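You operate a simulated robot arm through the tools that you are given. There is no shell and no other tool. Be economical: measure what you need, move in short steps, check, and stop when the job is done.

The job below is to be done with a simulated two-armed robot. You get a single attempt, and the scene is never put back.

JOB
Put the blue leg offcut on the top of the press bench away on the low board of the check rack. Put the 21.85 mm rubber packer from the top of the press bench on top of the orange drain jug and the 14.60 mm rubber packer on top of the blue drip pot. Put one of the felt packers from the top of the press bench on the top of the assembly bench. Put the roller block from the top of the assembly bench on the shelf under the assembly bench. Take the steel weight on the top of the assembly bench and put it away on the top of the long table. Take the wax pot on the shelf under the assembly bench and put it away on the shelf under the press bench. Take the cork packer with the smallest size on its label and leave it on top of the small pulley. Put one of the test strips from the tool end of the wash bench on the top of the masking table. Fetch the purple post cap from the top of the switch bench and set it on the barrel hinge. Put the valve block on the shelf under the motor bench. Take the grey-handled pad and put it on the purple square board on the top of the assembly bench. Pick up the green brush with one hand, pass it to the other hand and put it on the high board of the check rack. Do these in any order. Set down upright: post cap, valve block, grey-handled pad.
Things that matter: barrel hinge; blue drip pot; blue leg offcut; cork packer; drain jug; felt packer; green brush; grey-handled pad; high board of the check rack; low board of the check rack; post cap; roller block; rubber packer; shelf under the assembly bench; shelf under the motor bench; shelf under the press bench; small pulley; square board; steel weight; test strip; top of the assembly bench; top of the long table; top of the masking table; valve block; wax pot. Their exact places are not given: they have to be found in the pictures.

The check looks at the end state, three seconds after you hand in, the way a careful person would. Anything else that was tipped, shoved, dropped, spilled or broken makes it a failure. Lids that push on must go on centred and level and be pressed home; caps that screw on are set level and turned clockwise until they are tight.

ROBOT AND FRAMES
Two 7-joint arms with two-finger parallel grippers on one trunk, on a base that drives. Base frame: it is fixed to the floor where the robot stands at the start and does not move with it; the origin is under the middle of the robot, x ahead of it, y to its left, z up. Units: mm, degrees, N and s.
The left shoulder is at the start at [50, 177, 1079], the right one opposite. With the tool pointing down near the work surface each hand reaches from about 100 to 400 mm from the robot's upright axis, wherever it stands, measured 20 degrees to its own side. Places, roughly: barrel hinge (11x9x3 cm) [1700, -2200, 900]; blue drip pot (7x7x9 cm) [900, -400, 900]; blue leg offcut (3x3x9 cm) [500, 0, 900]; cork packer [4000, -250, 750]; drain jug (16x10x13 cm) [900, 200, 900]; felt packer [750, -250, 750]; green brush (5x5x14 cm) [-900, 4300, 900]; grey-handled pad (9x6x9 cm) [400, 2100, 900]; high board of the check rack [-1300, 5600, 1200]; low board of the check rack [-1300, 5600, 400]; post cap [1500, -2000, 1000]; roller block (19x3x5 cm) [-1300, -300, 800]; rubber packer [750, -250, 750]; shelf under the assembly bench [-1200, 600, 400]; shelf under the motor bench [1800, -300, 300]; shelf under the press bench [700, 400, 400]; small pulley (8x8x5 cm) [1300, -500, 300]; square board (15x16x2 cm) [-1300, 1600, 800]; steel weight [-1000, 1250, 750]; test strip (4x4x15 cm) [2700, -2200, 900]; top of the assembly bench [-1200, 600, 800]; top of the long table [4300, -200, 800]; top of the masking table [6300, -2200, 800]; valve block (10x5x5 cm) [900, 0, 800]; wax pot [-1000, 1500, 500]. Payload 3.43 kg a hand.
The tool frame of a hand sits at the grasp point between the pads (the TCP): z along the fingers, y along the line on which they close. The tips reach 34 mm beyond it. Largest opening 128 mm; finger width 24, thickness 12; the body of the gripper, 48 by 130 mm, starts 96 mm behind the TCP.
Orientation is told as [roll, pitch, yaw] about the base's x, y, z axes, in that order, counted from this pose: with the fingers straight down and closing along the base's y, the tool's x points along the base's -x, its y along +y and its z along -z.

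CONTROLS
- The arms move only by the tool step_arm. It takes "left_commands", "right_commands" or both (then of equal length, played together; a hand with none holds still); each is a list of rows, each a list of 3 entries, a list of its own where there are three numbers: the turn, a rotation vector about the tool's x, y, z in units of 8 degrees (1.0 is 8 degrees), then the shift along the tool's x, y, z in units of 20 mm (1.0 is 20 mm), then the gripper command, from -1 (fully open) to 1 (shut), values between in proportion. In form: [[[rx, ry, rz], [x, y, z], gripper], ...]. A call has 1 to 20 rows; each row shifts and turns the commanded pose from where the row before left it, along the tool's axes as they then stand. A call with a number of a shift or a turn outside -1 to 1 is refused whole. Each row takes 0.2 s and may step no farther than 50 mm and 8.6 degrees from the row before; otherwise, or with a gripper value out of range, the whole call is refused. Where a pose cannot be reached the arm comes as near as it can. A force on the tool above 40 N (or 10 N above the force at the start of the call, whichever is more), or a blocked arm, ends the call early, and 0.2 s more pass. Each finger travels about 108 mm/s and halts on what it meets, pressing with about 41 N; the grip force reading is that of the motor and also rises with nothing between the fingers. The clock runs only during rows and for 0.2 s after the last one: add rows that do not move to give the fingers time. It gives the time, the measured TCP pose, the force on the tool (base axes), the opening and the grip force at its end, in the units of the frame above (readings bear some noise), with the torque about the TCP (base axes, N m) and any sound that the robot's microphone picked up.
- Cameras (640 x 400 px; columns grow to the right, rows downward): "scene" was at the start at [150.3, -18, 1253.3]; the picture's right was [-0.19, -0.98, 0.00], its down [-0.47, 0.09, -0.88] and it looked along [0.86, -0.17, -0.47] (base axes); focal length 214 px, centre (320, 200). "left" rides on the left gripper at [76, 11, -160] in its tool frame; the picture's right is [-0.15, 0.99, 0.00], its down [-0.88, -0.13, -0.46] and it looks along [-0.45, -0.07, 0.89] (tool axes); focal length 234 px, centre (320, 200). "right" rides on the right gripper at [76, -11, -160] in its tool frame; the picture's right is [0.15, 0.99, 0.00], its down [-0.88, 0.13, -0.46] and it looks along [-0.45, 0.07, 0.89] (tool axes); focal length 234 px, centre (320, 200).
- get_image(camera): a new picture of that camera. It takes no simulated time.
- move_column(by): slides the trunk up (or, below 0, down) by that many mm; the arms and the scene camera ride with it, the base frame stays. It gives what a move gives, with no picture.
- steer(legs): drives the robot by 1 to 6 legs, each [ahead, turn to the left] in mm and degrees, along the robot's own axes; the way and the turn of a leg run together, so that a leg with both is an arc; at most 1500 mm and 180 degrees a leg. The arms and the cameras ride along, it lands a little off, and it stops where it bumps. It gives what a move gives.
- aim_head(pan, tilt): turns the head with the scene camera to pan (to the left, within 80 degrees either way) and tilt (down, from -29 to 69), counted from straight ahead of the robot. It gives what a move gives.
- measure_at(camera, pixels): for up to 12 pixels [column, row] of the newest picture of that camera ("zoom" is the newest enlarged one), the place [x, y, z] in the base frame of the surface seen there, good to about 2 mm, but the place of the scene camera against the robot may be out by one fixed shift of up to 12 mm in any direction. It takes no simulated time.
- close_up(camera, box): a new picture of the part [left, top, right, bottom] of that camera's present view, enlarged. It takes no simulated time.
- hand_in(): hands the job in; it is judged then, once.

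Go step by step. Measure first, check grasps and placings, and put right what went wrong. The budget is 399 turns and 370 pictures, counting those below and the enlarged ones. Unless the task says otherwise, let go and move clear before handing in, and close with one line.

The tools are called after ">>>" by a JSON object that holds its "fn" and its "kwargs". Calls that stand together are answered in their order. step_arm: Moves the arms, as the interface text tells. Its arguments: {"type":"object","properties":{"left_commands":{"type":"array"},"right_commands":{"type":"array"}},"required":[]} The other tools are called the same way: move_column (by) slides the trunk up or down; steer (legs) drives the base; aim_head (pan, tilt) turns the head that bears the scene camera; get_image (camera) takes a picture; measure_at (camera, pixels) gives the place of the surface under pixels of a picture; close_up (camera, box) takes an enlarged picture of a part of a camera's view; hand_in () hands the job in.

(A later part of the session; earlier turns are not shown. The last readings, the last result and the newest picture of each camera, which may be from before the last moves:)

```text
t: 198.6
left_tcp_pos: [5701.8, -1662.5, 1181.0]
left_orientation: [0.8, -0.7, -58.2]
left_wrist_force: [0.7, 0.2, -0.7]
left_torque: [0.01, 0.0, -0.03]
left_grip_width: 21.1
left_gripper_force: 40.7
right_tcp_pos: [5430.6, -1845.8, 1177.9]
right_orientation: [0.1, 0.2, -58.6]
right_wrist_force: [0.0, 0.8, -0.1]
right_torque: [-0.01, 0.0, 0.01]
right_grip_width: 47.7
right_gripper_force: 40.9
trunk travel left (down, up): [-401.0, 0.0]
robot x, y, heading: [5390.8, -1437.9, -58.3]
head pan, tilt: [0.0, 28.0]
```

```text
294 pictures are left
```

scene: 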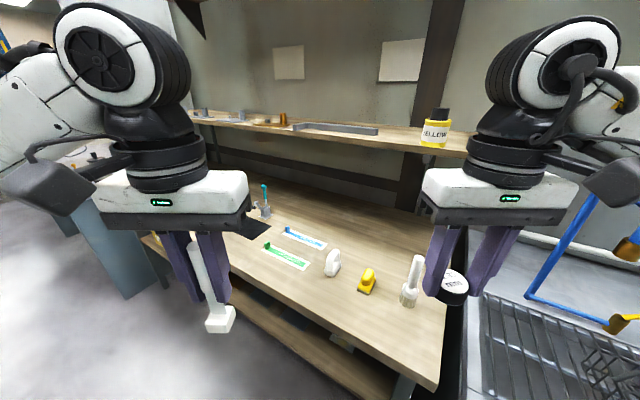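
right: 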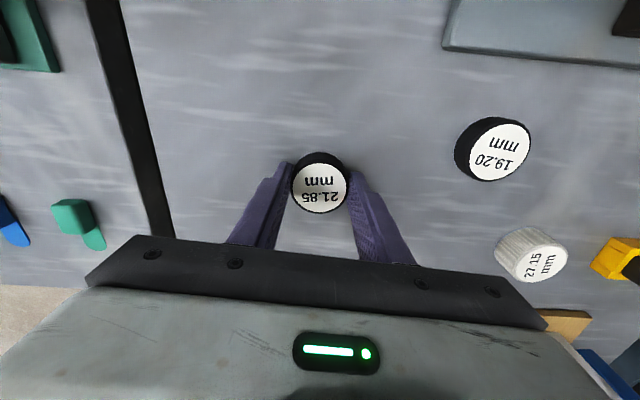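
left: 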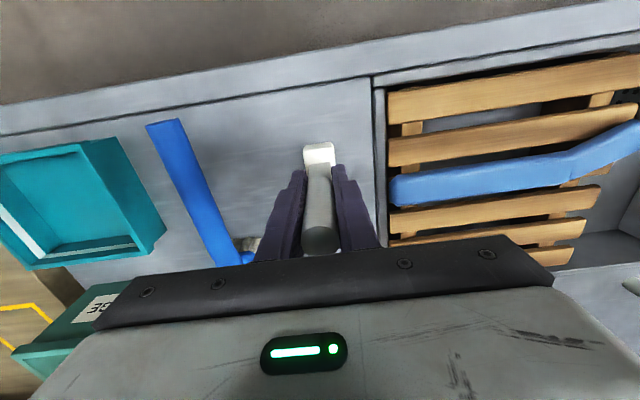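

The masking table's wooden top is ahead; I measure its surface, edge and the free places.

>>> {"fn": "measure_at", "kwargs": {"camera": "scene", "pixels": [[330, 320], [300, 310], [380, 310], [350, 350], [420, 375], [250, 275], [240, 265], [275, 300], [330, 265], [364, 285], [270, 250], [410, 290]]}}

>>> {"fn": "close_up", "kwargs": {"camera": "scene", "box": [130, 150, 450, 390]}}

```text
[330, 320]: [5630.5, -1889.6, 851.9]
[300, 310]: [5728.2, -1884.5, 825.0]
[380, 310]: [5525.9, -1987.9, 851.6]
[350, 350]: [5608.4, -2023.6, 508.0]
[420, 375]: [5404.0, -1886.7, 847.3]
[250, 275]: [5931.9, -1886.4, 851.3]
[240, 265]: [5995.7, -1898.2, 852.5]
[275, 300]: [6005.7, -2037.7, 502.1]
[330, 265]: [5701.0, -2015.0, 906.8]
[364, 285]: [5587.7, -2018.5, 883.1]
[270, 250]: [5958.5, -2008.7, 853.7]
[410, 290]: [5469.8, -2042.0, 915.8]
```

```text
1.67 times, centred on (290, 270) of scene
```

zoom: 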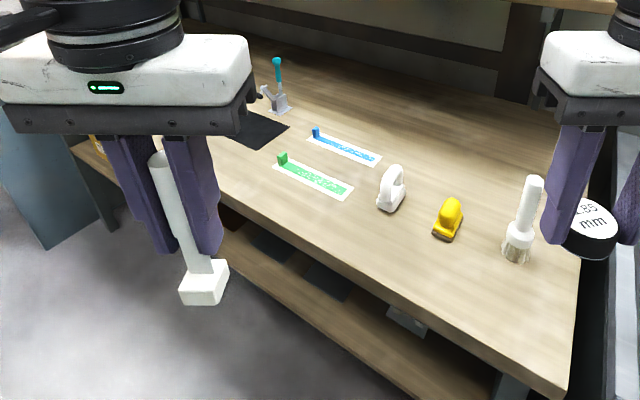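

The table top is at z≈851 with free room at about (5535,-1945), in front of the yellow and white things. I square up and advance 100 mm.

>>> {"fn": "steer", "kwargs": {"legs": [[0, -31.8], [100, 0]]}}

>>> {"fn": "get_image", "kwargs": {"camera": "left"}}

>>> {"fn": "get_image", "kwargs": {"camera": "scene"}}

```text
t: 201.3
left_tcp_pos: [5540.1, -1892.9, 1180.9]
left_orientation: [0.8, -0.8, -89.5]
left_wrist_force: [1.1, -0.6, -0.5]
left_torque: [0.02, -0.01, -0.03]
left_grip_width: 21.1
left_gripper_force: 41.1
right_tcp_pos: [5212.1, -1907.3, 1178.5]
right_orientation: [0.1, 0.1, -90.1]
right_wrist_force: [-0.2, -0.8, -0.9]
right_torque: [0.05, 0.02, -0.01]
right_grip_width: 47.7
right_gripper_force: 41.1
trunk travel left (down, up): [-401.0, 0.0]
robot x, y, heading: [5390.8, -1538.6, -89.1]
head pan, tilt: [0.0, 28.0]
```

```text
292 pictures are left
```

left: 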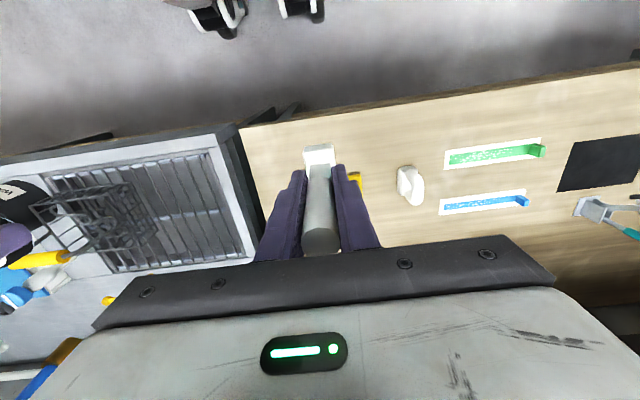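

```text
291 pictures are left
```

scene: 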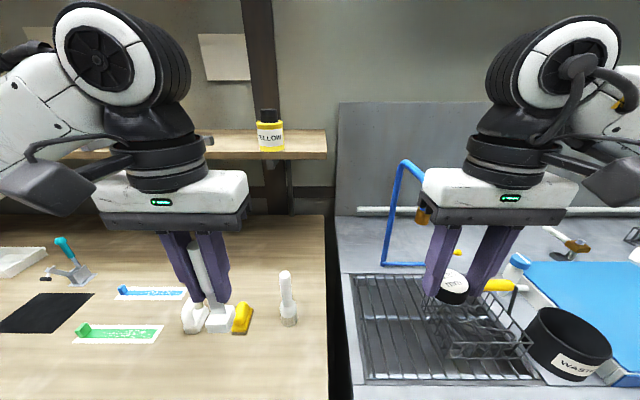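

I measure the yellow thing, the brush and the table in both views to fix the spot.

>>> {"fn": "measure_at", "kwargs": {"camera": "left", "pixels": [[354, 180], [408, 185], [320, 120], [270, 160], [240, 130], [500, 150]]}}

>>> {"fn": "measure_at", "kwargs": {"camera": "scene", "pixels": [[287, 275], [289, 318], [242, 318], [270, 350], [300, 390], [195, 318]]}}

```text
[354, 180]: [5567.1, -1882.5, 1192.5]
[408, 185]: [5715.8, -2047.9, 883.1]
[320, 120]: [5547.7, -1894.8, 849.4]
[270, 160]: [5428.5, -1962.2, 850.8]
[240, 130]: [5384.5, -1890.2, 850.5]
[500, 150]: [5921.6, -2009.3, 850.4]
```

```text
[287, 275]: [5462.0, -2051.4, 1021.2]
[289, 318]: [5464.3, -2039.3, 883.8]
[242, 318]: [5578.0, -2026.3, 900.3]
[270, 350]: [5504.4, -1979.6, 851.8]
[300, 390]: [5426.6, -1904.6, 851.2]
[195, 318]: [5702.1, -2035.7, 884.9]
```

Spot (5540,-1948) is free. I move 55 mm in and lower until just above the table.

>>> {"fn": "step_arm", "kwargs": {"left_commands": [[[0, 0, 0], [-0.95, 0, 0], 1], [[0, 0, 0], [-0.95, 0, 0], 1], [[0, 0, 0], [-0.85, 0, 1], 1], [[0, 0, 0], [0, 0, 1], 1], [[0, 0, 0], [0, 0, 1], 1], [[0, 0, 0], [0, 0, 1], 1], [[0, 0, 0], [0, 0, 1], 1], [[0, 0, 0], [0, 0, 1], 1], [[0, 0, 0], [0, 0, 1], 1], [[0, 0, 0], [0, 0, 1], 1], [[0, 0, 0], [0, 0, 1], 1], [[0, 0, 0], [0, 0, 1], 1], [[0, 0, 0], [0, 0, 1], 1], [[0, 0, 0], [0, 0, 0.5], 1], [[0, 0, 0], [0, 0, 0], 1]]}}

>>> {"fn": "close_up", "kwargs": {"camera": "scene", "box": [140, 220, 340, 380]}}

```text
t: 204.5
left_tcp_pos: [5544.1, -1950.3, 951.3]
left_orientation: [0.8, -0.7, -89.5]
left_wrist_force: [0.8, -0.6, -1.2]
left_torque: [0.01, 0.01, 0.01]
left_grip_width: 20.9
left_gripper_force: 41.0
right_tcp_pos: [5213.5, -1908.1, 1178.3]
right_orientation: [0.2, 0.0, -90.1]
right_wrist_force: [-0.3, 0.1, 0.2]
right_torque: [0.0, 0.01, 0.0]
right_grip_width: 48.0
right_gripper_force: 41.8
trunk travel left (down, up): [-401.0, 0.0]
robot x, y, heading: [5397.0, -1536.2, -89.6]
head pan, tilt: [0.0, 28.0]
```

```text
2.50 times, centred on (240, 300) of scene
```

zoom: 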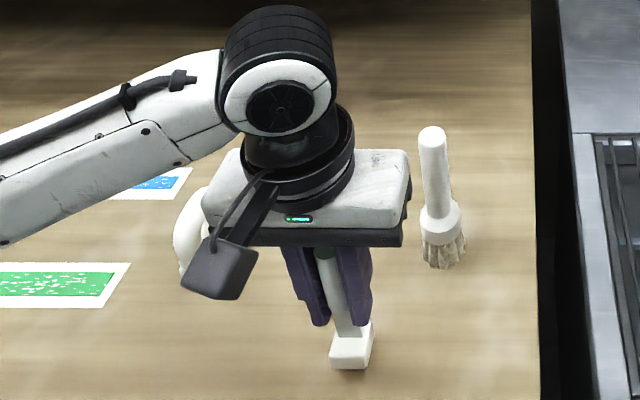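

Everything is clear; I lower in small steps until contact.

>>> {"fn": "step_arm", "kwargs": {"left_commands": [[[0, 0, 0], [0, 0, 0.15], 1], [[0, 0, 0], [0, 0, 0.12], 1], [[0, 0, 0], [0, 0, 0.1], 1], [[0, 0, 0], [0, 0, 0], 1]]}}

```text
t: 205.5
left_tcp_pos: [5543.6, -1950.8, 943.7]
left_orientation: [0.8, -0.7, -89.5]
left_wrist_force: [0.5, -0.3, -1.1]
left_torque: [0.04, 0.0, 0.01]
left_grip_width: 21.1
left_gripper_force: 41.6
right_tcp_pos: [5212.9, -1906.7, 1177.1]
right_orientation: [0.2, 0.1, -90.1]
right_wrist_force: [0.8, 0.3, 0.2]
right_torque: [0.01, -0.01, -0.01]
right_grip_width: 47.8
right_gripper_force: 41.3
trunk travel left (down, up): [-401.0, 0.0]
robot x, y, heading: [5393.0, -1535.2, -89.2]
head pan, tilt: [0.0, 28.0]
```

>>> {"fn": "step_arm", "kwargs": {"left_commands": [[[0, 0, 0], [0, 0, 0.08], 1], [[0, 0, 0], [0, 0, 0.06], 1], [[0, 0, 0], [0, 0, 0], 1]]}}

```text
t: 206.3
left_tcp_pos: [5543.1, -1950.4, 942.6]
left_orientation: [0.8, -0.8, -89.6]
left_wrist_force: [0.3, -0.5, 0.9]
left_torque: [-0.03, -0.01, 0.0]
left_grip_width: 20.9
left_gripper_force: 41.0
right_tcp_pos: [5211.1, -1907.1, 1178.7]
right_orientation: [0.2, 0.1, -90.1]
right_wrist_force: [-0.8, -0.8, -0.9]
right_torque: [0.02, 0.0, 0.02]
right_grip_width: 47.4
right_gripper_force: 40.6
trunk travel left (down, up): [-401.0, 0.0]
robot x, y, heading: [5393.3, -1531.6, -89.4]
head pan, tilt: [0.0, 28.0]
```

Still only about 1 N; I lower two more millimetres.

>>> {"fn": "step_arm", "kwargs": {"left_commands": [[[0, 0, 0], [0, 0, 0.08], 1], [[0, 0, 0], [0, 0, 0.08], 1], [[0, 0, 0], [0, 0, 0], 1]]}}

```text
t: 207.1
left_tcp_pos: [5543.3, -1950.5, 940.8]
left_orientation: [0.6, -1.1, -89.5]
left_wrist_force: [3.6, 3.3, 30.1]
left_torque: [0.36, 0.12, -0.07]
left_grip_width: 21.1
left_gripper_force: 41.2
right_tcp_pos: [5211.6, -1906.4, 1179.7]
right_orientation: [0.2, -0.1, -90.1]
right_wrist_force: [0.1, -0.4, -0.1]
right_torque: [0.03, -0.01, -0.01]
right_grip_width: 47.8
right_gripper_force: 41.3
trunk travel left (down, up): [-401.0, 0.0]
robot x, y, heading: [5397.0, -1533.5, -89.6]
head pan, tilt: [0.0, 28.0]
```

Contact is firm. I open gently, rise straight up and check.

>>> {"fn": "step_arm", "kwargs": {"left_commands": [[[0, 0, 0], [0, 0, -0.08], 1], [[0, 0, 0], [0, 0, 0], 0.4], [[0, 0, 0], [0, 0, 0], 0.2], [[0, 0, 0], [0, 0, 0], 0.2], [[0, 0, 0], [0, 0, -1], 0.2], [[0, 0, 0], [0, 0, -1], 0.2], [[0, 0, 0], [0, 0, -1], 0.2], [[0, 0, 0], [0, 0, -1], 0.2], [[0, 0, 0], [0, 0, -1], 0.2], [[0, 0, 0], [0, 0, -1], 0.2], [[0, 0, 0], [0, 0, -1], 0.2], [[0, 0, 0], [0.5, 0, -1], 0.2], [[0, 0, 0], [1, 0, -1], 0], [[0, 0, 0], [1, 0, -1], 0], [[0, 0, 0], [1, 0, -1], 0], [[0, 0, 0], [1, 0, -1], 0]]}}

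>>> {"fn": "get_image", "kwargs": {"camera": "scene"}}

```text
t: 210.5
left_tcp_pos: [5539.7, -1856.1, 1179.8]
left_orientation: [0.8, -0.7, -89.5]
left_wrist_force: [-0.3, 0.8, -0.5]
left_torque: [0.01, -0.01, -0.01]
left_grip_width: 63.9
left_gripper_force: 0.1
right_tcp_pos: [5213.3, -1906.4, 1177.4]
right_orientation: [0.2, 0.0, -90.1]
right_wrist_force: [-0.2, 0.6, -0.9]
right_torque: [0.01, -0.01, 0.05]
right_grip_width: 47.8
right_gripper_force: 40.8
trunk travel left (down, up): [-401.0, 0.0]
robot x, y, heading: [5391.0, -1540.0, -89.8]
head pan, tilt: [0.0, 28.0]
```

```text
289 pictures are left
```

scene: 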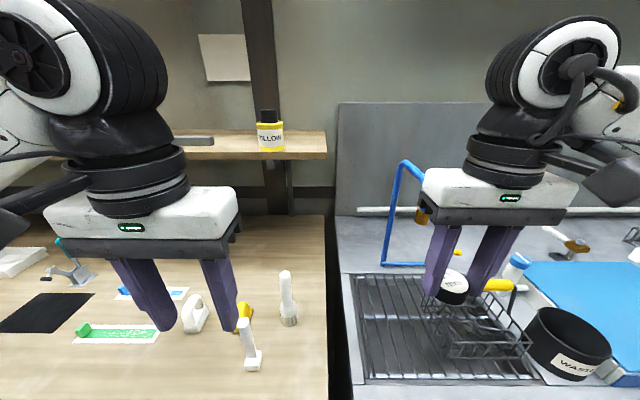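

The strip stands on the masking table. Next the cork packers: I drive back to x≈4000 and turn toward the long table.

>>> {"fn": "steer", "kwargs": {"legs": [[80, -90], [1350, 0], [0, -90], [400, 0]]}}

>>> {"fn": "aim_head", "kwargs": {"pan": 0, "tilt": 30}}

>>> {"fn": "get_image", "kwargs": {"camera": "scene"}}

```text
t: 226.8
left_tcp_pos: [3824.1, -936.9, 1179.4]
left_orientation: [0.7, -0.6, 93.8]
left_wrist_force: [0.2, 0.2, -0.3]
left_torque: [0.0, 0.02, 0.02]
left_grip_width: 64.2
left_gripper_force: 0.1
right_tcp_pos: [4147.0, -866.7, 1178.1]
right_orientation: [0.3, 0.0, 93.4]
right_wrist_force: [-0.4, -0.2, -1.2]
right_torque: [-0.02, 0.0, 0.01]
right_grip_width: 47.8
right_gripper_force: 40.6
trunk travel left (down, up): [-401.0, 0.0]
robot x, y, heading: [3989.9, -1246.9, 93.6]
head pan, tilt: [0.0, 28.0]
```

```text
t: 227.4
left_tcp_pos: [3824.3, -936.4, 1178.6]
left_orientation: [0.8, -0.7, 93.8]
left_wrist_force: [0.5, -0.7, 0.3]
left_torque: [0.02, 0.0, 0.0]
left_grip_width: 64.2
left_gripper_force: 0.0
right_tcp_pos: [4146.8, -867.3, 1178.5]
right_orientation: [0.2, 0.1, 93.3]
right_wrist_force: [0.2, 0.7, -0.5]
right_torque: [0.02, 0.0, 0.01]
right_grip_width: 47.7
right_gripper_force: 40.7
trunk travel left (down, up): [-401.0, 0.0]
robot x, y, heading: [3989.6, -1252.5, 93.8]
head pan, tilt: [0.0, 30.0]
```

```text
288 pictures are left
```

scene: 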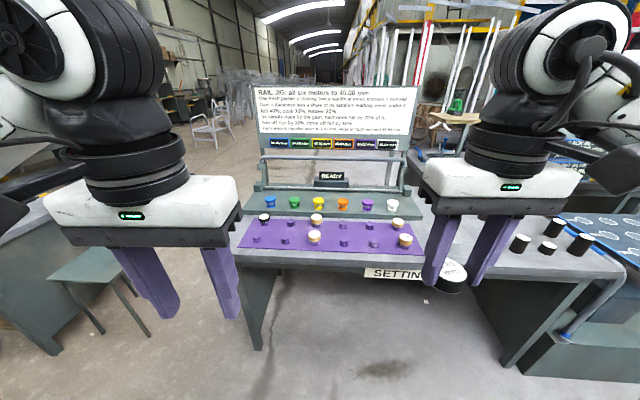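

The table has a purple holder with packers at rows 215-240. I measure its edge and the packers.

>>> {"fn": "measure_at", "kwargs": {"camera": "scene", "pixels": [[300, 262], [400, 270], [264, 216], [316, 217], [389, 224], [313, 236], [404, 239], [250, 300], [520, 240], [600, 300], [330, 350]]}}

>>> {"fn": "close_up", "kwargs": {"camera": "scene", "box": [235, 180, 435, 290]}}

```text
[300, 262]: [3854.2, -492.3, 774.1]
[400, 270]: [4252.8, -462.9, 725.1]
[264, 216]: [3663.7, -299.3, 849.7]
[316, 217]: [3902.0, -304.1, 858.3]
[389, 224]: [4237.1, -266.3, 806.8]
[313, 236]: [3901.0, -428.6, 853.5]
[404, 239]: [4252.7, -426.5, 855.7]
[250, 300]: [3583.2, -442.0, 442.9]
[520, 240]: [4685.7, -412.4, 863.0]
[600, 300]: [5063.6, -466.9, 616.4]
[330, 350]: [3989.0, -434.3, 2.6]
```

```text
3.20 times, centred on (335, 235) of scene
```

zoom: 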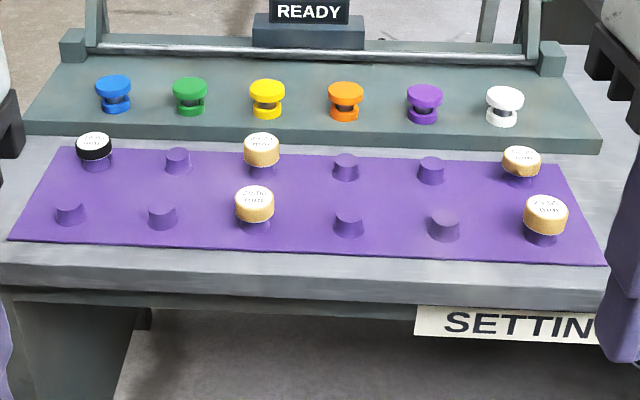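

Four cork packers (tan) show in the zoom. I go closer to read them.

>>> {"fn": "steer", "kwargs": {"legs": [[0, -3.7], [480, 0]]}}

>>> {"fn": "aim_head", "kwargs": {"pan": 0, "tilt": 48}}

>>> {"fn": "get_image", "kwargs": {"camera": "scene"}}

>>> {"fn": "close_up", "kwargs": {"camera": "scene", "box": [240, 150, 440, 290]}}

```text
t: 230.7
left_tcp_pos: [3848.2, -450.0, 1179.1]
left_orientation: [0.8, -0.7, 89.6]
left_wrist_force: [-0.7, -0.3, 0.3]
left_torque: [-0.04, -0.03, 0.03]
left_grip_width: 63.8
left_gripper_force: 0.1
right_tcp_pos: [4174.6, -405.2, 1178.8]
right_orientation: [0.2, 0.1, 89.1]
right_wrist_force: [0.1, 0.5, -1.2]
right_torque: [-0.04, 0.03, -0.02]
right_grip_width: 47.6
right_gripper_force: 40.7
trunk travel left (down, up): [-401.0, 0.0]
robot x, y, heading: [3993.4, -774.7, 89.7]
head pan, tilt: [0.0, 30.0]
```

```text
t: 231.5
left_tcp_pos: [3848.6, -452.2, 1180.2]
left_orientation: [0.9, -0.7, 89.7]
left_wrist_force: [-0.6, 0.0, -0.7]
left_torque: [-0.03, 0.03, -0.01]
left_grip_width: 64.2
left_gripper_force: 0.0
right_tcp_pos: [4175.8, -405.8, 1178.3]
right_orientation: [0.2, 0.2, 89.2]
right_wrist_force: [1.0, 0.1, -1.1]
right_torque: [0.03, -0.01, 0.02]
right_grip_width: 47.6
right_gripper_force: 40.6
trunk travel left (down, up): [-401.0, 0.0]
robot x, y, heading: [3989.9, -776.1, 89.4]
head pan, tilt: [0.0, 48.0]
```

```text
286 pictures are left
```

scene: 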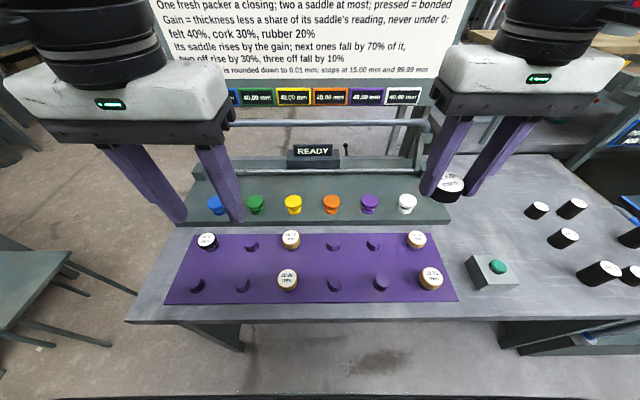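

```text
2.86 times, centred on (340, 220) of scene
```

zoom: 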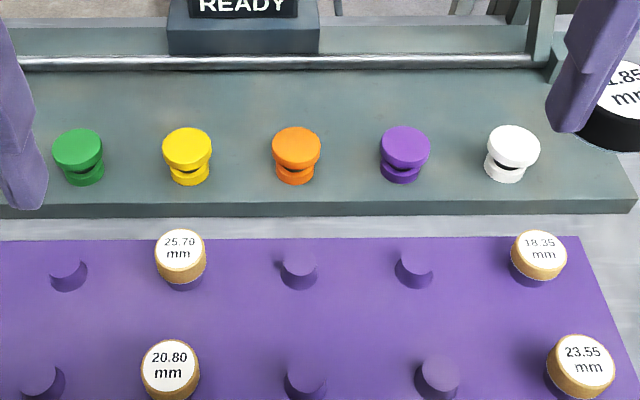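

The labels read 25.70, 20.80, 18.35 and 23.55; the smallest is 18.35 at (416,239). I confirm and measure it.

>>> {"fn": "close_up", "kwargs": {"camera": "scene", "box": [395, 220, 445, 255]}}

>>> {"fn": "measure_at", "kwargs": {"camera": "scene", "pixels": [[416, 236], [408, 238], [424, 238], [416, 230], [373, 241], [430, 275], [407, 208], [400, 255], [207, 238], [230, 250]]}}

```text
11.43 times, centred on (420, 238) of scene
```

zoom: 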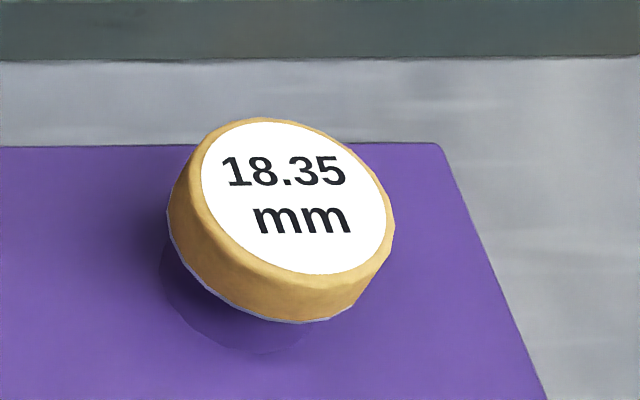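

```text
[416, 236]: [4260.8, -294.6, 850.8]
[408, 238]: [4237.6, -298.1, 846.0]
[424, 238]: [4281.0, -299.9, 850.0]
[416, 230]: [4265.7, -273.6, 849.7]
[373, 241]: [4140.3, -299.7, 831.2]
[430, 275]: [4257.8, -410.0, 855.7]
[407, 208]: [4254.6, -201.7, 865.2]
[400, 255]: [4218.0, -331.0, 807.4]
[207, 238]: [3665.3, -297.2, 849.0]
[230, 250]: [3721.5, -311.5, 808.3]
```

18.35 confirmed, at about (4260,-297), top z 850 on a peg. The left hand must take it, so I shift the robot 330 mm to the right.

>>> {"fn": "steer", "kwargs": {"legs": [[-200, 0], [0, -90], [340, 0], [0, 90], [195, 0]]}}

>>> {"fn": "get_image", "kwargs": {"camera": "scene"}}

>>> {"fn": "get_image", "kwargs": {"camera": "left"}}

```text
t: 243.8
left_tcp_pos: [4208.4, -466.9, 1179.5]
left_orientation: [0.9, -0.7, 87.5]
left_wrist_force: [1.0, 0.0, -0.3]
left_torque: [0.0, -0.01, 0.0]
left_grip_width: 64.0
left_gripper_force: 0.2
right_tcp_pos: [4536.9, -432.8, 1178.4]
right_orientation: [0.1, 0.1, 86.9]
right_wrist_force: [0.5, -0.6, -0.2]
right_torque: [-0.06, -0.01, -0.02]
right_grip_width: 47.5
right_gripper_force: 41.2
trunk travel left (down, up): [-401.0, 0.0]
robot x, y, heading: [4345.0, -791.9, 87.7]
head pan, tilt: [0.0, 48.0]
```

```text
283 pictures are left
```

scene: 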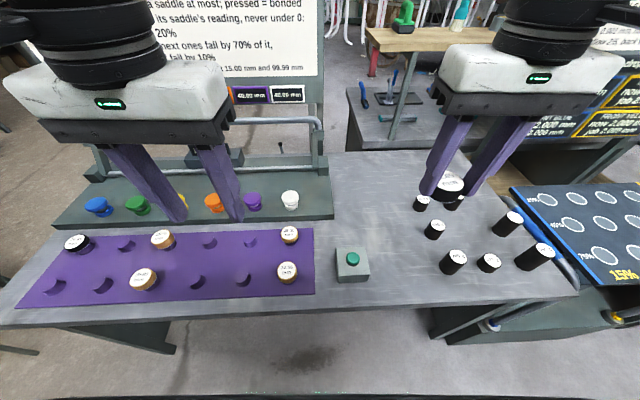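

```text
282 pictures are left
```

left: 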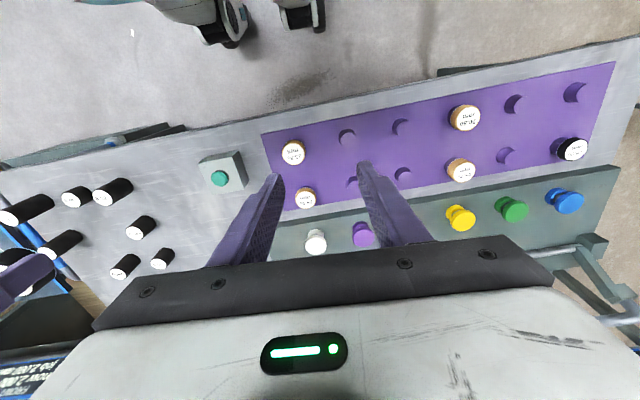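

The 18.35 packer is at (305,198) in the left view; I measure it.

>>> {"fn": "close_up", "kwargs": {"camera": "left", "box": [270, 170, 350, 230]}}

>>> {"fn": "measure_at", "kwargs": {"camera": "zoom", "pixels": [[270, 215], [200, 220], [340, 210], [270, 160], [270, 280], [270, 230]]}}

```text
6.67 times, centred on (310, 200) of left
```

zoom: 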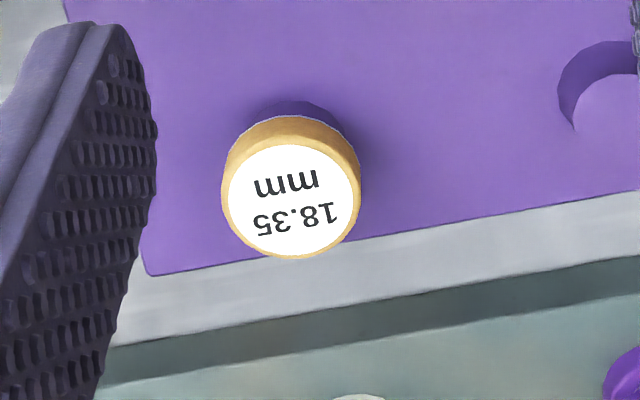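

```text
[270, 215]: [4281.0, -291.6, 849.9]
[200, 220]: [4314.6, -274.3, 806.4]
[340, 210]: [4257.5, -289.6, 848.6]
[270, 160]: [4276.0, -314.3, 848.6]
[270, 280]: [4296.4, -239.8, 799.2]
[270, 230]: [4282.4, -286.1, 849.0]
```

Its centre is (4273.5,-296.5). I move over and partly down, then check.

>>> {"fn": "step_arm", "kwargs": {"left_commands": [[[0, 0, 0], [-1, -0.33, 0], -0.25], [[0, 0, 0], [-1, -0.33, 0], -0.25], [[0, 0, 0], [-1, -0.33, 0], -0.25], [[0, 0, 0], [-1, -0.33, 0], -0.25], [[0, 0, 0], [-1, -0.33, 1], -0.25], [[0, 0, 0], [-1, -0.33, 1], -0.25], [[0, 0, 0], [-1, -0.33, 1], -0.25], [[0, 0, 0], [-1, -0.33, 1], -0.25], [[0, 0, 0], [-0.63, -0.24, 1], -0.25], [[0, 0, 0], [0, 0, 1], -0.25], [[0, 0, 0], [0, 0, 1], -0.25], [[0, 0, 0], [0, 0, 1], -0.25], [[0, 0, 0], [0, 0, 1], -0.25], [[0, 0, 0], [0, 0, 1], -0.25], [[0, 0, 0], [0, 0, 1], -0.25], [[0, 0, 0], [0, 0, 0], -0.25]]}}

>>> {"fn": "get_image", "kwargs": {"camera": "left"}}

```text
t: 247.2
left_tcp_pos: [4271.4, -292.9, 961.3]
left_orientation: [0.8, -0.8, 87.4]
left_wrist_force: [-0.3, -0.3, -0.3]
left_torque: [-0.05, -0.01, -0.01]
left_grip_width: 79.8
left_gripper_force: 0.0
right_tcp_pos: [4537.7, -433.2, 1178.6]
right_orientation: [0.2, 0.1, 86.9]
right_wrist_force: [-0.2, -0.2, -0.7]
right_torque: [0.03, -0.04, 0.01]
right_grip_width: 47.6
right_gripper_force: 41.5
trunk travel left (down, up): [-401.0, 0.0]
robot x, y, heading: [4341.6, -792.5, 87.6]
head pan, tilt: [0.0, 48.0]
```

```text
280 pictures are left
```

left: 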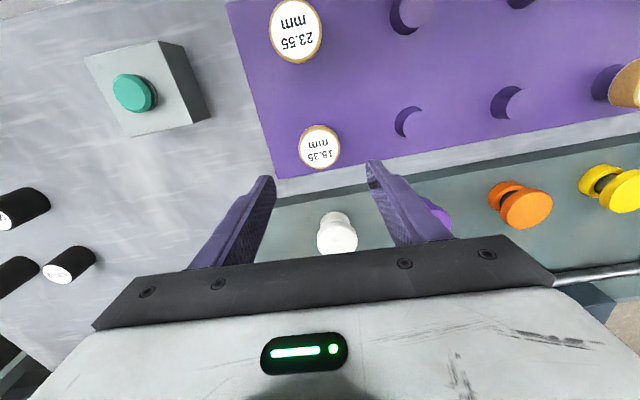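

I measure the packer once more at (319,147).

>>> {"fn": "measure_at", "kwargs": {"camera": "left", "pixels": [[319, 147], [301, 147], [337, 147], [319, 130], [319, 165], [337, 230]]}}

```text
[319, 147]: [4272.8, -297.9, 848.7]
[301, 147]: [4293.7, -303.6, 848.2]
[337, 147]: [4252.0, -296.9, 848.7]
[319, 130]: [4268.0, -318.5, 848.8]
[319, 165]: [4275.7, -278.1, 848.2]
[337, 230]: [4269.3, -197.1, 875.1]
```

Centre (4272.5,-298): I correct 5 mm, descend to z≈862 and grip.

>>> {"fn": "step_arm", "kwargs": {"left_commands": [[[0, 0, 0], [0.25, -0.05, 1], -0.25], [[0, 0, 0], [0, 0, 1], -0.25], [[0, 0, 0], [0, 0, 1], -0.25], [[0, 0, 0], [0, 0, 1], -0.25], [[0, 0, 0], [0, 0, 0.95], -0.25], [[0, 0, 0], [0, 0, 0], -0.25], [[0, 0, 0], [0, 0, 0], 1], [[0, 0, 0], [0, 0, 0], 1], [[0, 0, 0], [0, 0, 0], 1], [[0, 0, 0], [0, 0, -0.5], 1], [[0, 0, 0], [0, 0, -1], 1], [[0, 0, 0], [0, 0, -1], 1]]}}

>>> {"fn": "get_image", "kwargs": {"camera": "left"}}

```text
t: 249.8
left_tcp_pos: [4272.5, -297.9, 911.9]
left_orientation: [0.8, -0.8, 87.5]
left_wrist_force: [-0.8, 0.6, 0.0]
left_torque: [-0.03, -0.03, -0.01]
left_grip_width: 48.2
left_gripper_force: 40.8
right_tcp_pos: [4537.3, -433.1, 1178.6]
right_orientation: [0.1, 0.0, 87.1]
right_wrist_force: [0.1, 0.0, -0.4]
right_torque: [-0.03, 0.0, -0.01]
right_grip_width: 47.7
right_gripper_force: 40.9
trunk travel left (down, up): [-401.0, 0.0]
robot x, y, heading: [4336.9, -793.8, 87.4]
head pan, tilt: [0.0, 48.0]
```

```text
279 pictures are left
```

left: 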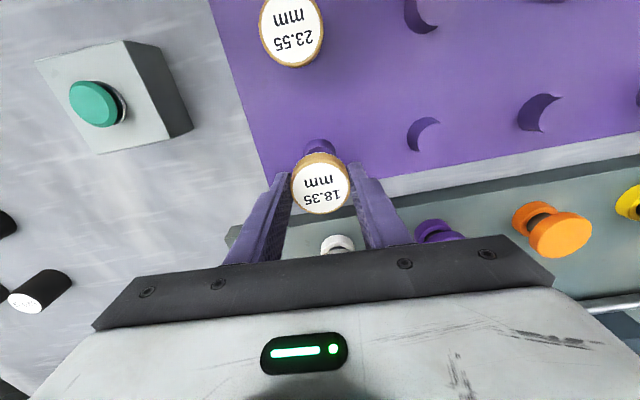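

The cork packer is held (48.2 mm). I lift it to travel height and draw back, then look west for the way round the motor bench's back.

>>> {"fn": "step_arm", "kwargs": {"left_commands": [[[0, 0, 0], [0, 0, -1], 1], [[0, 0, 0], [0, 0, -1], 1], [[0, 0, 0], [0, 0, -1], 1], [[0, 0, 0], [0, 0, -1], 1], [[0, 0, 0], [0, 0, -1], 1], [[0, 0, 0], [0, 0, -1], 1], [[0, 0, 0], [0, 0, -1], 1], [[0, 0, 0], [0, 0, -1], 1], [[0, 0, 0], [0, 0, -1], 1], [[0, 0, 0], [0, 0, -1], 1], [[0, 0, 0], [1, 0, -1], 1], [[0, 0, 0], [1, 0, -1], 1], [[0, 0, 0], [1, 0.5, -1], 1], [[0, 0, 0], [1, 0.5, 0], 1], [[0, 0, 0], [1, 0.5, 0], 1], [[0, 0, 0], [1, 0.5, 0], 1], [[0, 0, 0], [1, 0.5, 0], 1]]}}

>>> {"fn": "steer", "kwargs": {"legs": [[-500, 0], [0, 90]]}}

>>> {"fn": "aim_head", "kwargs": {"pan": 0, "tilt": 15}}

>>> {"fn": "get_image", "kwargs": {"camera": "scene"}}

```text
t: 253.4
left_tcp_pos: [4217.6, -439.3, 1168.6]
left_orientation: [0.7, -0.8, 87.5]
left_wrist_force: [0.4, -0.2, 0.1]
left_torque: [0.0, -0.02, 0.01]
left_grip_width: 48.2
left_gripper_force: 40.8
right_tcp_pos: [4537.1, -432.2, 1177.7]
right_orientation: [0.2, 0.1, 87.0]
right_wrist_force: [0.0, -0.3, -1.0]
right_torque: [-0.02, 0.04, -0.02]
right_grip_width: 47.7
right_gripper_force: 41.0
trunk travel left (down, up): [-401.0, 0.0]
robot x, y, heading: [4337.6, -793.5, 87.7]
head pan, tilt: [0.0, 48.0]
```

```text
t: 260.2
left_tcp_pos: [3966.4, -1421.2, 1168.9]
left_orientation: [0.8, -0.8, 178.9]
left_wrist_force: [0.2, 0.1, -0.4]
left_torque: [-0.01, 0.02, 0.02]
left_grip_width: 48.3
left_gripper_force: 41.0
right_tcp_pos: [3949.7, -1102.0, 1178.7]
right_orientation: [0.3, 0.0, 178.4]
right_wrist_force: [0.2, -0.3, -0.7]
right_torque: [0.02, 0.02, 0.0]
right_grip_width: 47.7
right_gripper_force: 41.4
trunk travel left (down, up): [-401.0, 0.0]
robot x, y, heading: [4314.4, -1292.0, 179.0]
head pan, tilt: [0.0, 48.0]
```

```text
t: 261.2
left_tcp_pos: [3965.9, -1419.9, 1168.0]
left_orientation: [0.8, -0.8, 178.8]
left_wrist_force: [-0.2, -1.0, 0.0]
left_torque: [0.04, -0.06, 0.01]
left_grip_width: 48.1
left_gripper_force: 41.4
right_tcp_pos: [3951.1, -1102.9, 1177.5]
right_orientation: [0.2, 0.0, 178.4]
right_wrist_force: [-0.7, 0.2, -0.8]
right_torque: [0.01, -0.01, 0.02]
right_grip_width: 47.4
right_gripper_force: 40.9
trunk travel left (down, up): [-401.0, 0.0]
robot x, y, heading: [4315.1, -1291.8, 179.0]
head pan, tilt: [0.0, 15.0]
```

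```text
278 pictures are left
```

scene: 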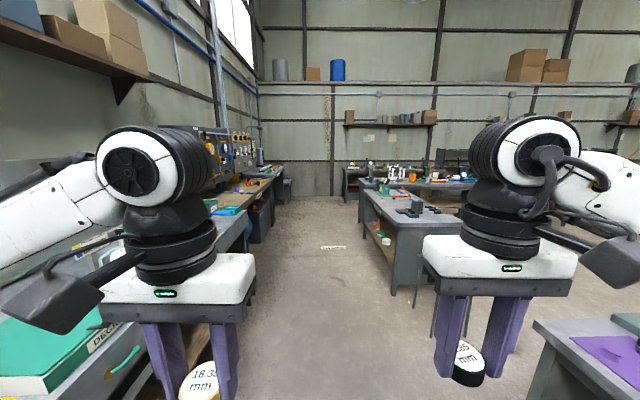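

The motor bench's end is at (395,290) and a stool leg shows at (437,305). I measure these for the passage.

>>> {"fn": "measure_at", "kwargs": {"camera": "scene", "pixels": [[392, 290], [415, 285], [434, 325], [448, 330], [420, 300], [540, 330], [333, 247], [460, 215], [418, 255], [383, 245]]}}

>>> {"fn": "aim_head", "kwargs": {"pan": -35, "tilt": 15}}

>>> {"fn": "get_image", "kwargs": {"camera": "scene"}}

```text
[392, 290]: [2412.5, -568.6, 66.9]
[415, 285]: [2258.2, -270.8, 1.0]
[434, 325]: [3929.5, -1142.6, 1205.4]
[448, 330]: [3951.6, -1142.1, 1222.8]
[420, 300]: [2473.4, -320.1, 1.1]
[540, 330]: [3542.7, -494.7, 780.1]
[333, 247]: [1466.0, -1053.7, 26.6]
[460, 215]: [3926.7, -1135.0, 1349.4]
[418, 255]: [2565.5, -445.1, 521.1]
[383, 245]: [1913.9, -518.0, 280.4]
```

```text
t: 262.2
left_tcp_pos: [3964.7, -1421.3, 1168.0]
left_orientation: [0.8, -0.8, 178.9]
left_wrist_force: [-0.4, 0.4, -0.1]
left_torque: [-0.01, 0.0, -0.03]
left_grip_width: 48.5
left_gripper_force: 41.2
right_tcp_pos: [3950.7, -1101.4, 1177.6]
right_orientation: [0.2, 0.0, 178.4]
right_wrist_force: [-1.3, 0.2, -1.0]
right_torque: [-0.02, -0.04, -0.01]
right_grip_width: 47.6
right_gripper_force: 40.6
trunk travel left (down, up): [-401.0, 0.0]
robot x, y, heading: [4316.1, -1293.8, 178.9]
head pan, tilt: [-35.0, 15.0]
```

```text
277 pictures are left
```

scene: 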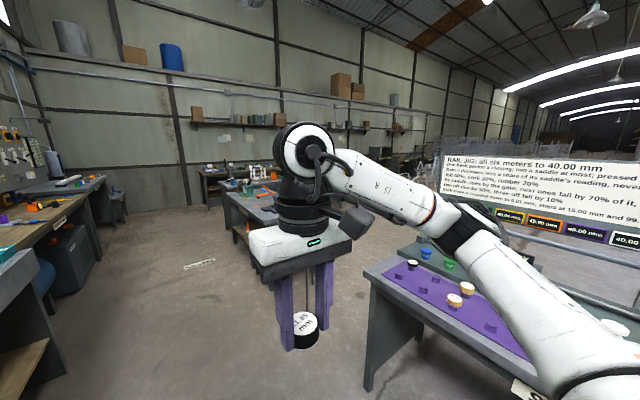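

The stool is hidden; I drive 1300 mm west to x≈3000 and look to the right.

>>> {"fn": "steer", "kwargs": {"legs": [[1300, 0], [0, -60]]}}

>>> {"fn": "aim_head", "kwargs": {"pan": 0, "tilt": 20}}

>>> {"fn": "get_image", "kwargs": {"camera": "scene"}}

```text
t: 271.6
left_tcp_pos: [2705.7, -1047.8, 1168.0]
left_orientation: [0.8, -0.8, 119.2]
left_wrist_force: [0.3, -0.5, 0.0]
left_torque: [0.0, 0.01, 0.0]
left_grip_width: 48.2
left_gripper_force: 40.8
right_tcp_pos: [2973.5, -874.3, 1179.7]
right_orientation: [0.2, 0.0, 118.7]
right_wrist_force: [-0.4, 0.3, -0.6]
right_torque: [-0.02, -0.02, -0.03]
right_grip_width: 47.7
right_gripper_force: 41.4
trunk travel left (down, up): [-401.0, 0.0]
robot x, y, heading: [2992.7, -1283.1, 119.2]
head pan, tilt: [-35.0, 15.0]
```

```text
t: 272.6
left_tcp_pos: [2705.7, -1049.4, 1167.7]
left_orientation: [0.8, -0.8, 119.1]
left_wrist_force: [-0.2, 0.2, -0.4]
left_torque: [-0.01, 0.0, -0.01]
left_grip_width: 48.2
left_gripper_force: 40.9
right_tcp_pos: [2973.9, -874.7, 1178.1]
right_orientation: [0.2, 0.0, 118.7]
right_wrist_force: [-0.7, -0.1, -1.3]
right_torque: [0.01, 0.0, 0.01]
right_grip_width: 48.0
right_gripper_force: 41.0
trunk travel left (down, up): [-401.0, 0.0]
robot x, y, heading: [2993.9, -1286.5, 119.2]
head pan, tilt: [0.0, 20.0]
```

```text
276 pictures are left
```

scene: 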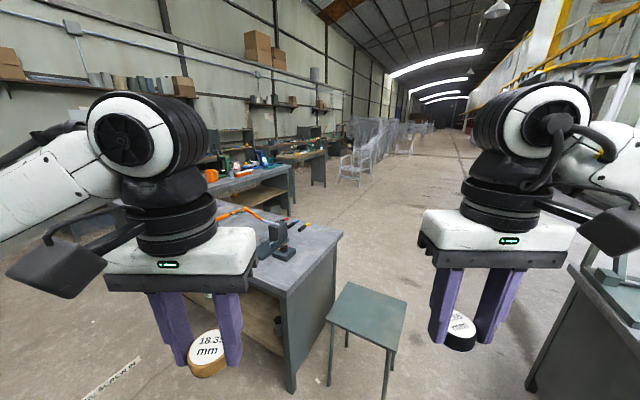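

I measure the stool and the gap to the long table.

>>> {"fn": "measure_at", "kwargs": {"camera": "scene", "pixels": [[345, 283], [406, 303], [392, 352], [327, 318], [332, 375], [385, 390], [290, 385], [530, 385], [570, 280], [342, 235], [310, 300]]}}

```text
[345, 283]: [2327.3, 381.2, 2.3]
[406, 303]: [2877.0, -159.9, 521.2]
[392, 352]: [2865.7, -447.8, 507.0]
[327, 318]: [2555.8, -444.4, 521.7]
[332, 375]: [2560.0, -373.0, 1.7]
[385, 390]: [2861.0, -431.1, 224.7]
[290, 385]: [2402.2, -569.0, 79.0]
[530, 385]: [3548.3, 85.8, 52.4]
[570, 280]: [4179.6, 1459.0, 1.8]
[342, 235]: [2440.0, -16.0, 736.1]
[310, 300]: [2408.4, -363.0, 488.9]
```

The gap between stool (x≤2877) and long table (x≥3548) is 670 mm wide. I line up at x≈3212, heading 90.

>>> {"fn": "steer", "kwargs": {"legs": [[0, -119.2], [220, 0], [0, 90], [450, 0]]}}

```text
t: 285.3
left_tcp_pos: [3052.0, -483.5, 1167.8]
left_orientation: [0.7, -0.7, 92.1]
left_wrist_force: [-0.3, 0.5, 0.0]
left_torque: [-0.01, 0.0, -0.01]
left_grip_width: 47.7
left_gripper_force: 41.2
right_tcp_pos: [3369.8, -451.5, 1178.0]
right_orientation: [0.2, 0.0, 91.6]
right_wrist_force: [0.5, 0.9, -1.0]
right_torque: [-0.04, 0.02, -0.02]
right_grip_width: 47.8
right_gripper_force: 40.8
trunk travel left (down, up): [-401.0, 0.0]
robot x, y, heading: [3201.6, -826.1, 92.1]
head pan, tilt: [0.0, 20.0]
```

I'm at (3202,-826), heading 92.1. I straighten and go through the gap to y≈600, then turn west.

>>> {"fn": "steer", "kwargs": {"legs": [[0, -2.3], [1426, 0], [0, 90]]}}

>>> {"fn": "get_image", "kwargs": {"camera": "scene"}}

```text
t: 289.3
left_tcp_pos: [3056.2, 94.1, 1170.9]
left_orientation: [0.8, -1.1, 90.8]
left_wrist_force: [-0.3, 0.3, -1.1]
left_torque: [0.01, -0.02, -0.02]
left_grip_width: 47.9
left_gripper_force: 41.3
right_tcp_pos: [3377.7, 112.8, 1177.0]
right_orientation: [-0.4, -0.4, 90.6]
right_wrist_force: [0.5, 0.3, -1.0]
right_torque: [-0.02, -0.01, -0.01]
right_grip_width: 47.6
right_gripper_force: 41.2
trunk travel left (down, up): [-401.0, 0.0]
robot x, y, heading: [3198.8, -241.7, 90.4]
head pan, tilt: [0.0, 20.0]
stopped in leg 2: the robot was blocked; the commanded pose is now the measured one
```

```text
275 pictures are left
```

scene: 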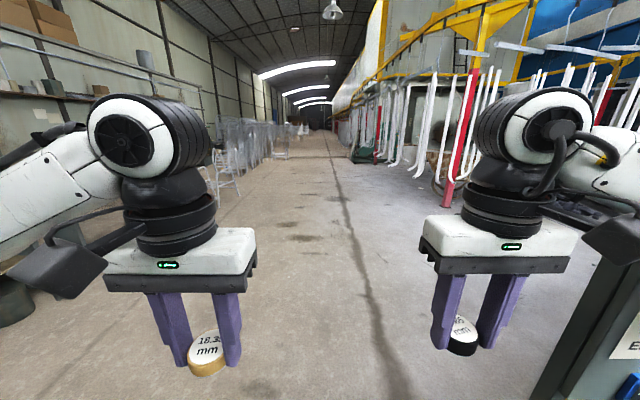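

I was blocked at y=-242. I look down to both sides to find the contact.

>>> {"fn": "aim_head", "kwargs": {"pan": -75, "tilt": 35}}

>>> {"fn": "get_image", "kwargs": {"camera": "scene"}}

>>> {"fn": "aim_head", "kwargs": {"pan": 75, "tilt": 45}}

>>> {"fn": "get_image", "kwargs": {"camera": "scene"}}

```text
t: 290.8
left_tcp_pos: [3057.3, 92.1, 1170.8]
left_orientation: [0.7, -1.3, 90.9]
left_wrist_force: [-0.1, 0.7, -0.8]
left_torque: [-0.01, 0.02, 0.02]
left_grip_width: 48.0
left_gripper_force: 41.1
right_tcp_pos: [3376.3, 113.1, 1178.7]
right_orientation: [-0.5, -0.4, 90.6]
right_wrist_force: [-0.1, -0.1, -1.0]
right_torque: [-0.02, -0.05, 0.01]
right_grip_width: 47.7
right_gripper_force: 41.1
trunk travel left (down, up): [-401.0, 0.0]
robot x, y, heading: [3198.9, -241.6, 90.6]
head pan, tilt: [-75.0, 35.0]
```

```text
274 pictures are left
```

scene: 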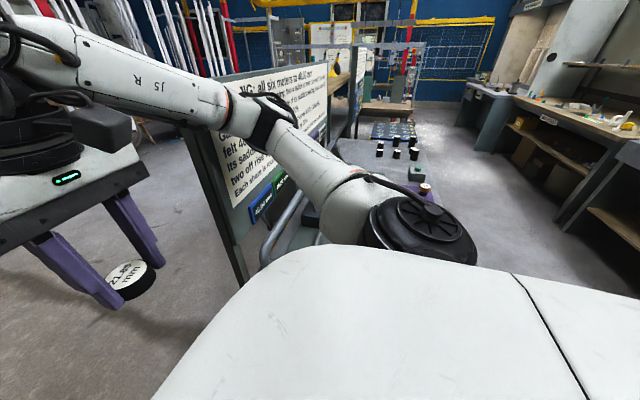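

```text
t: 293.1
left_tcp_pos: [3057.0, 93.1, 1171.3]
left_orientation: [0.7, -1.1, 90.7]
left_wrist_force: [0.5, 0.0, -0.7]
left_torque: [0.02, -0.01, 0.01]
left_grip_width: 47.8
left_gripper_force: 40.9
right_tcp_pos: [3377.5, 112.9, 1177.7]
right_orientation: [-0.4, -0.4, 90.6]
right_wrist_force: [-0.1, 0.8, -0.5]
right_torque: [-0.01, 0.0, 0.02]
right_grip_width: 47.6
right_gripper_force: 40.9
trunk travel left (down, up): [-401.0, 0.0]
robot x, y, heading: [3193.5, -241.6, 90.5]
head pan, tilt: [75.0, 45.0]
```

```text
273 pictures are left
```

scene: 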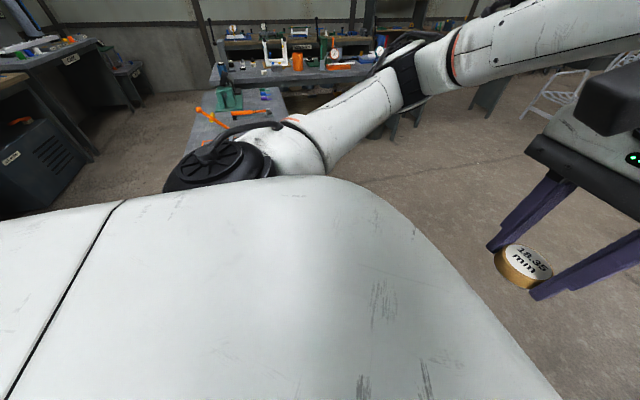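

The right elbow met the display board beside the long table. I back off 200 mm and stretch the right arm forward and inward so the elbow tucks in.

>>> {"fn": "steer", "kwargs": {"legs": [[-250, 0]]}}

>>> {"fn": "step_arm", "kwargs": {"right_commands": [[[0, 0, 0], [-1, 0.3, 0], 1], [[0, 0, 0], [-1, 0.3, 0], 1], [[0, 0, 0], [-1, 0.3, 0], 1], [[0, 0, 0], [-1, 0.3, 0], 1], [[0, 0, 0], [-1, 0.3, 0], 1], [[0, 0, 0], [-1, 0.3, 0], 1], [[0, 0, 0], [-1, 0.3, 0], 1], [[0, 0, 0], [-1, 0.3, 0], 1], [[0, 0, 0], [-1, 0.3, 0], 1], [[0, 0, 0], [-1, 0.3, 0], 1]]}}

>>> {"fn": "aim_head", "kwargs": {"pan": -70, "tilt": 25}}

>>> {"fn": "get_image", "kwargs": {"camera": "scene"}}

```text
t: 294.9
left_tcp_pos: [3059.5, -145.8, 1168.5]
left_orientation: [0.8, -0.6, 90.8]
left_wrist_force: [-0.2, -0.8, -0.5]
left_torque: [0.03, 0.0, -0.02]
left_grip_width: 47.7
left_gripper_force: 41.0
right_tcp_pos: [3381.0, -125.4, 1173.1]
right_orientation: [-0.4, 0.1, 90.7]
right_wrist_force: [0.0, 0.1, -1.4]
right_torque: [0.02, 0.02, 0.01]
right_grip_width: 47.9
right_gripper_force: 41.4
trunk travel left (down, up): [-401.0, 0.0]
robot x, y, heading: [3197.5, -491.2, 90.3]
head pan, tilt: [75.0, 45.0]
```

```text
t: 297.1
left_tcp_pos: [3058.4, -144.6, 1167.5]
left_orientation: [0.8, -0.7, 90.7]
left_wrist_force: [0.6, -1.2, -1.2]
left_torque: [-0.01, -0.03, 0.01]
left_grip_width: 47.7
left_gripper_force: 40.9
right_tcp_pos: [3317.4, 75.0, 1170.5]
right_orientation: [-0.3, 0.3, 90.6]
right_wrist_force: [-0.2, 0.7, -0.2]
right_torque: [0.03, 0.01, 0.0]
right_grip_width: 47.9
right_gripper_force: 41.1
trunk travel left (down, up): [-401.0, 0.0]
robot x, y, heading: [3200.8, -491.0, 90.6]
head pan, tilt: [75.0, 45.0]
```

```text
t: 299.4
left_tcp_pos: [3060.5, -144.9, 1168.3]
left_orientation: [0.8, -0.7, 90.7]
left_wrist_force: [0.6, 0.9, -1.0]
left_torque: [-0.01, -0.01, 0.0]
left_grip_width: 47.5
left_gripper_force: 40.8
right_tcp_pos: [3317.2, 73.9, 1171.4]
right_orientation: [-0.4, 0.3, 90.6]
right_wrist_force: [0.3, -0.3, 0.5]
right_torque: [0.01, 0.01, -0.01]
right_grip_width: 47.8
right_gripper_force: 40.9
trunk travel left (down, up): [-401.0, 0.0]
robot x, y, heading: [3195.7, -491.2, 90.2]
head pan, tilt: [-70.0, 25.0]
```

```text
272 pictures are left
```

scene: 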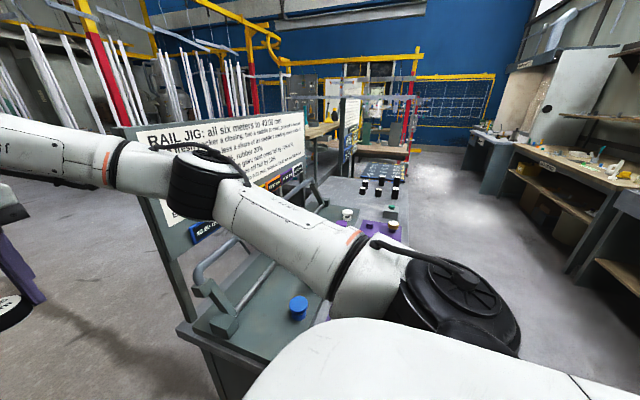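

I measure the elbow's outermost point and the board's near edge.

>>> {"fn": "measure_at", "kwargs": {"camera": "scene", "pixels": [[205, 180], [235, 175], [240, 200], [300, 210], [130, 140], [170, 260], [140, 160], [210, 310], [180, 330]]}}

```text
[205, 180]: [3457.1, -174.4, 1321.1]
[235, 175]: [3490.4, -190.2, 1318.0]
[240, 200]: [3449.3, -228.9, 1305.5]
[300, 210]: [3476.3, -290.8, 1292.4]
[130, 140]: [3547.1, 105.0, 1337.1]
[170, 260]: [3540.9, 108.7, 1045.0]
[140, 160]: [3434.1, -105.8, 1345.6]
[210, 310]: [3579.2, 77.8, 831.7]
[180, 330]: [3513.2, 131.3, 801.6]
```

The elbow is now at x≤3495 with the board at 3541; it should pass. I go ahead 1100 mm.

>>> {"fn": "steer", "kwargs": {"legs": [[1100, 0], [0, 90]]}}

>>> {"fn": "aim_head", "kwargs": {"pan": 0, "tilt": 20}}

>>> {"fn": "get_image", "kwargs": {"camera": "scene"}}

```text
t: 308.8
left_tcp_pos: [2844.8, 442.7, 1166.6]
left_orientation: [0.8, -0.6, -177.7]
left_wrist_force: [0.0, 0.8, -1.2]
left_torque: [0.02, 0.02, -0.01]
left_grip_width: 47.4
left_gripper_force: 41.1
right_tcp_pos: [2618.1, 695.1, 1170.6]
right_orientation: [-0.3, 0.3, -177.8]
right_wrist_force: [0.2, -0.3, 0.0]
right_torque: [-0.04, -0.05, 0.01]
right_grip_width: 47.6
right_gripper_force: 40.8
trunk travel left (down, up): [-401.0, 0.0]
robot x, y, heading: [3184.6, 587.8, -178.0]
head pan, tilt: [-70.0, 25.0]
```

```text
t: 310.2
left_tcp_pos: [2843.7, 443.8, 1166.0]
left_orientation: [0.8, -0.5, -177.7]
left_wrist_force: [1.1, -0.6, -1.1]
left_torque: [-0.02, 0.01, -0.04]
left_grip_width: 47.4
left_gripper_force: 41.3
right_tcp_pos: [2617.9, 696.0, 1172.6]
right_orientation: [-0.5, 0.3, -177.8]
right_wrist_force: [-0.2, 0.4, -1.0]
right_torque: [0.01, 0.02, -0.01]
right_grip_width: 47.7
right_gripper_force: 41.2
trunk travel left (down, up): [-401.0, 0.0]
robot x, y, heading: [3186.9, 590.6, -178.2]
head pan, tilt: [0.0, 20.0]
```

```text
271 pictures are left
```

scene: 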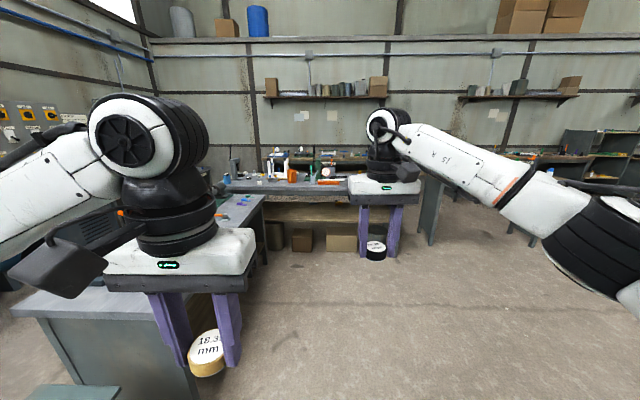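

I'm through; the floor to the press bench's back is free. I drive to about (1330,290) behind the jug, facing it.

>>> {"fn": "steer", "kwargs": {"legs": [[0, 7.2], [1500, 0], [375, 0], [0, -9]]}}

>>> {"fn": "aim_head", "kwargs": {"pan": 0, "tilt": 40}}

>>> {"fn": "get_image", "kwargs": {"camera": "scene"}}

```text
t: 320.9
left_tcp_pos: [1004.3, 122.7, 1167.8]
left_orientation: [0.9, -0.6, -178.1]
left_wrist_force: [0.6, 0.1, 0.6]
left_torque: [-0.01, -0.02, 0.0]
left_grip_width: 47.6
left_gripper_force: 41.4
right_tcp_pos: [779.1, 378.0, 1171.4]
right_orientation: [-0.4, 0.3, -178.3]
right_wrist_force: [0.5, -0.2, -0.5]
right_torque: [-0.01, 0.0, 0.01]
right_grip_width: 47.7
right_gripper_force: 40.8
trunk travel left (down, up): [-401.0, 0.0]
robot x, y, heading: [1346.5, 265.7, -178.5]
head pan, tilt: [0.0, 20.0]
```

```text
t: 321.7
left_tcp_pos: [1003.1, 123.4, 1168.4]
left_orientation: [0.8, -0.6, -178.1]
left_wrist_force: [-0.4, -0.2, -0.3]
left_torque: [-0.03, -0.01, 0.02]
left_grip_width: 47.3
left_gripper_force: 41.5
right_tcp_pos: [779.8, 375.8, 1171.8]
right_orientation: [-0.4, 0.3, -178.2]
right_wrist_force: [0.1, 0.0, -0.4]
right_torque: [0.03, 0.0, 0.0]
right_grip_width: 48.0
right_gripper_force: 40.9
trunk travel left (down, up): [-401.0, 0.0]
robot x, y, heading: [1346.1, 265.9, -178.2]
head pan, tilt: [0.0, 40.0]
```

```text
270 pictures are left
```

scene: 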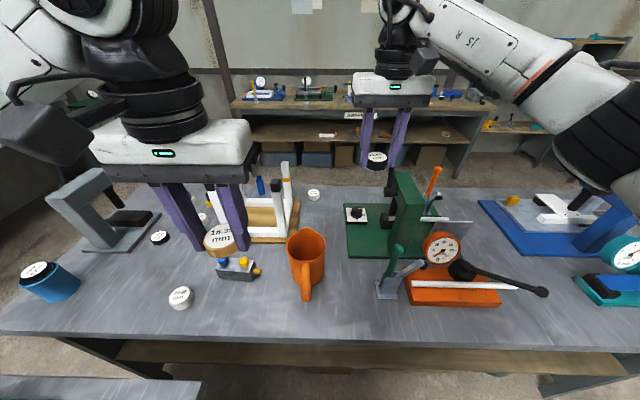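

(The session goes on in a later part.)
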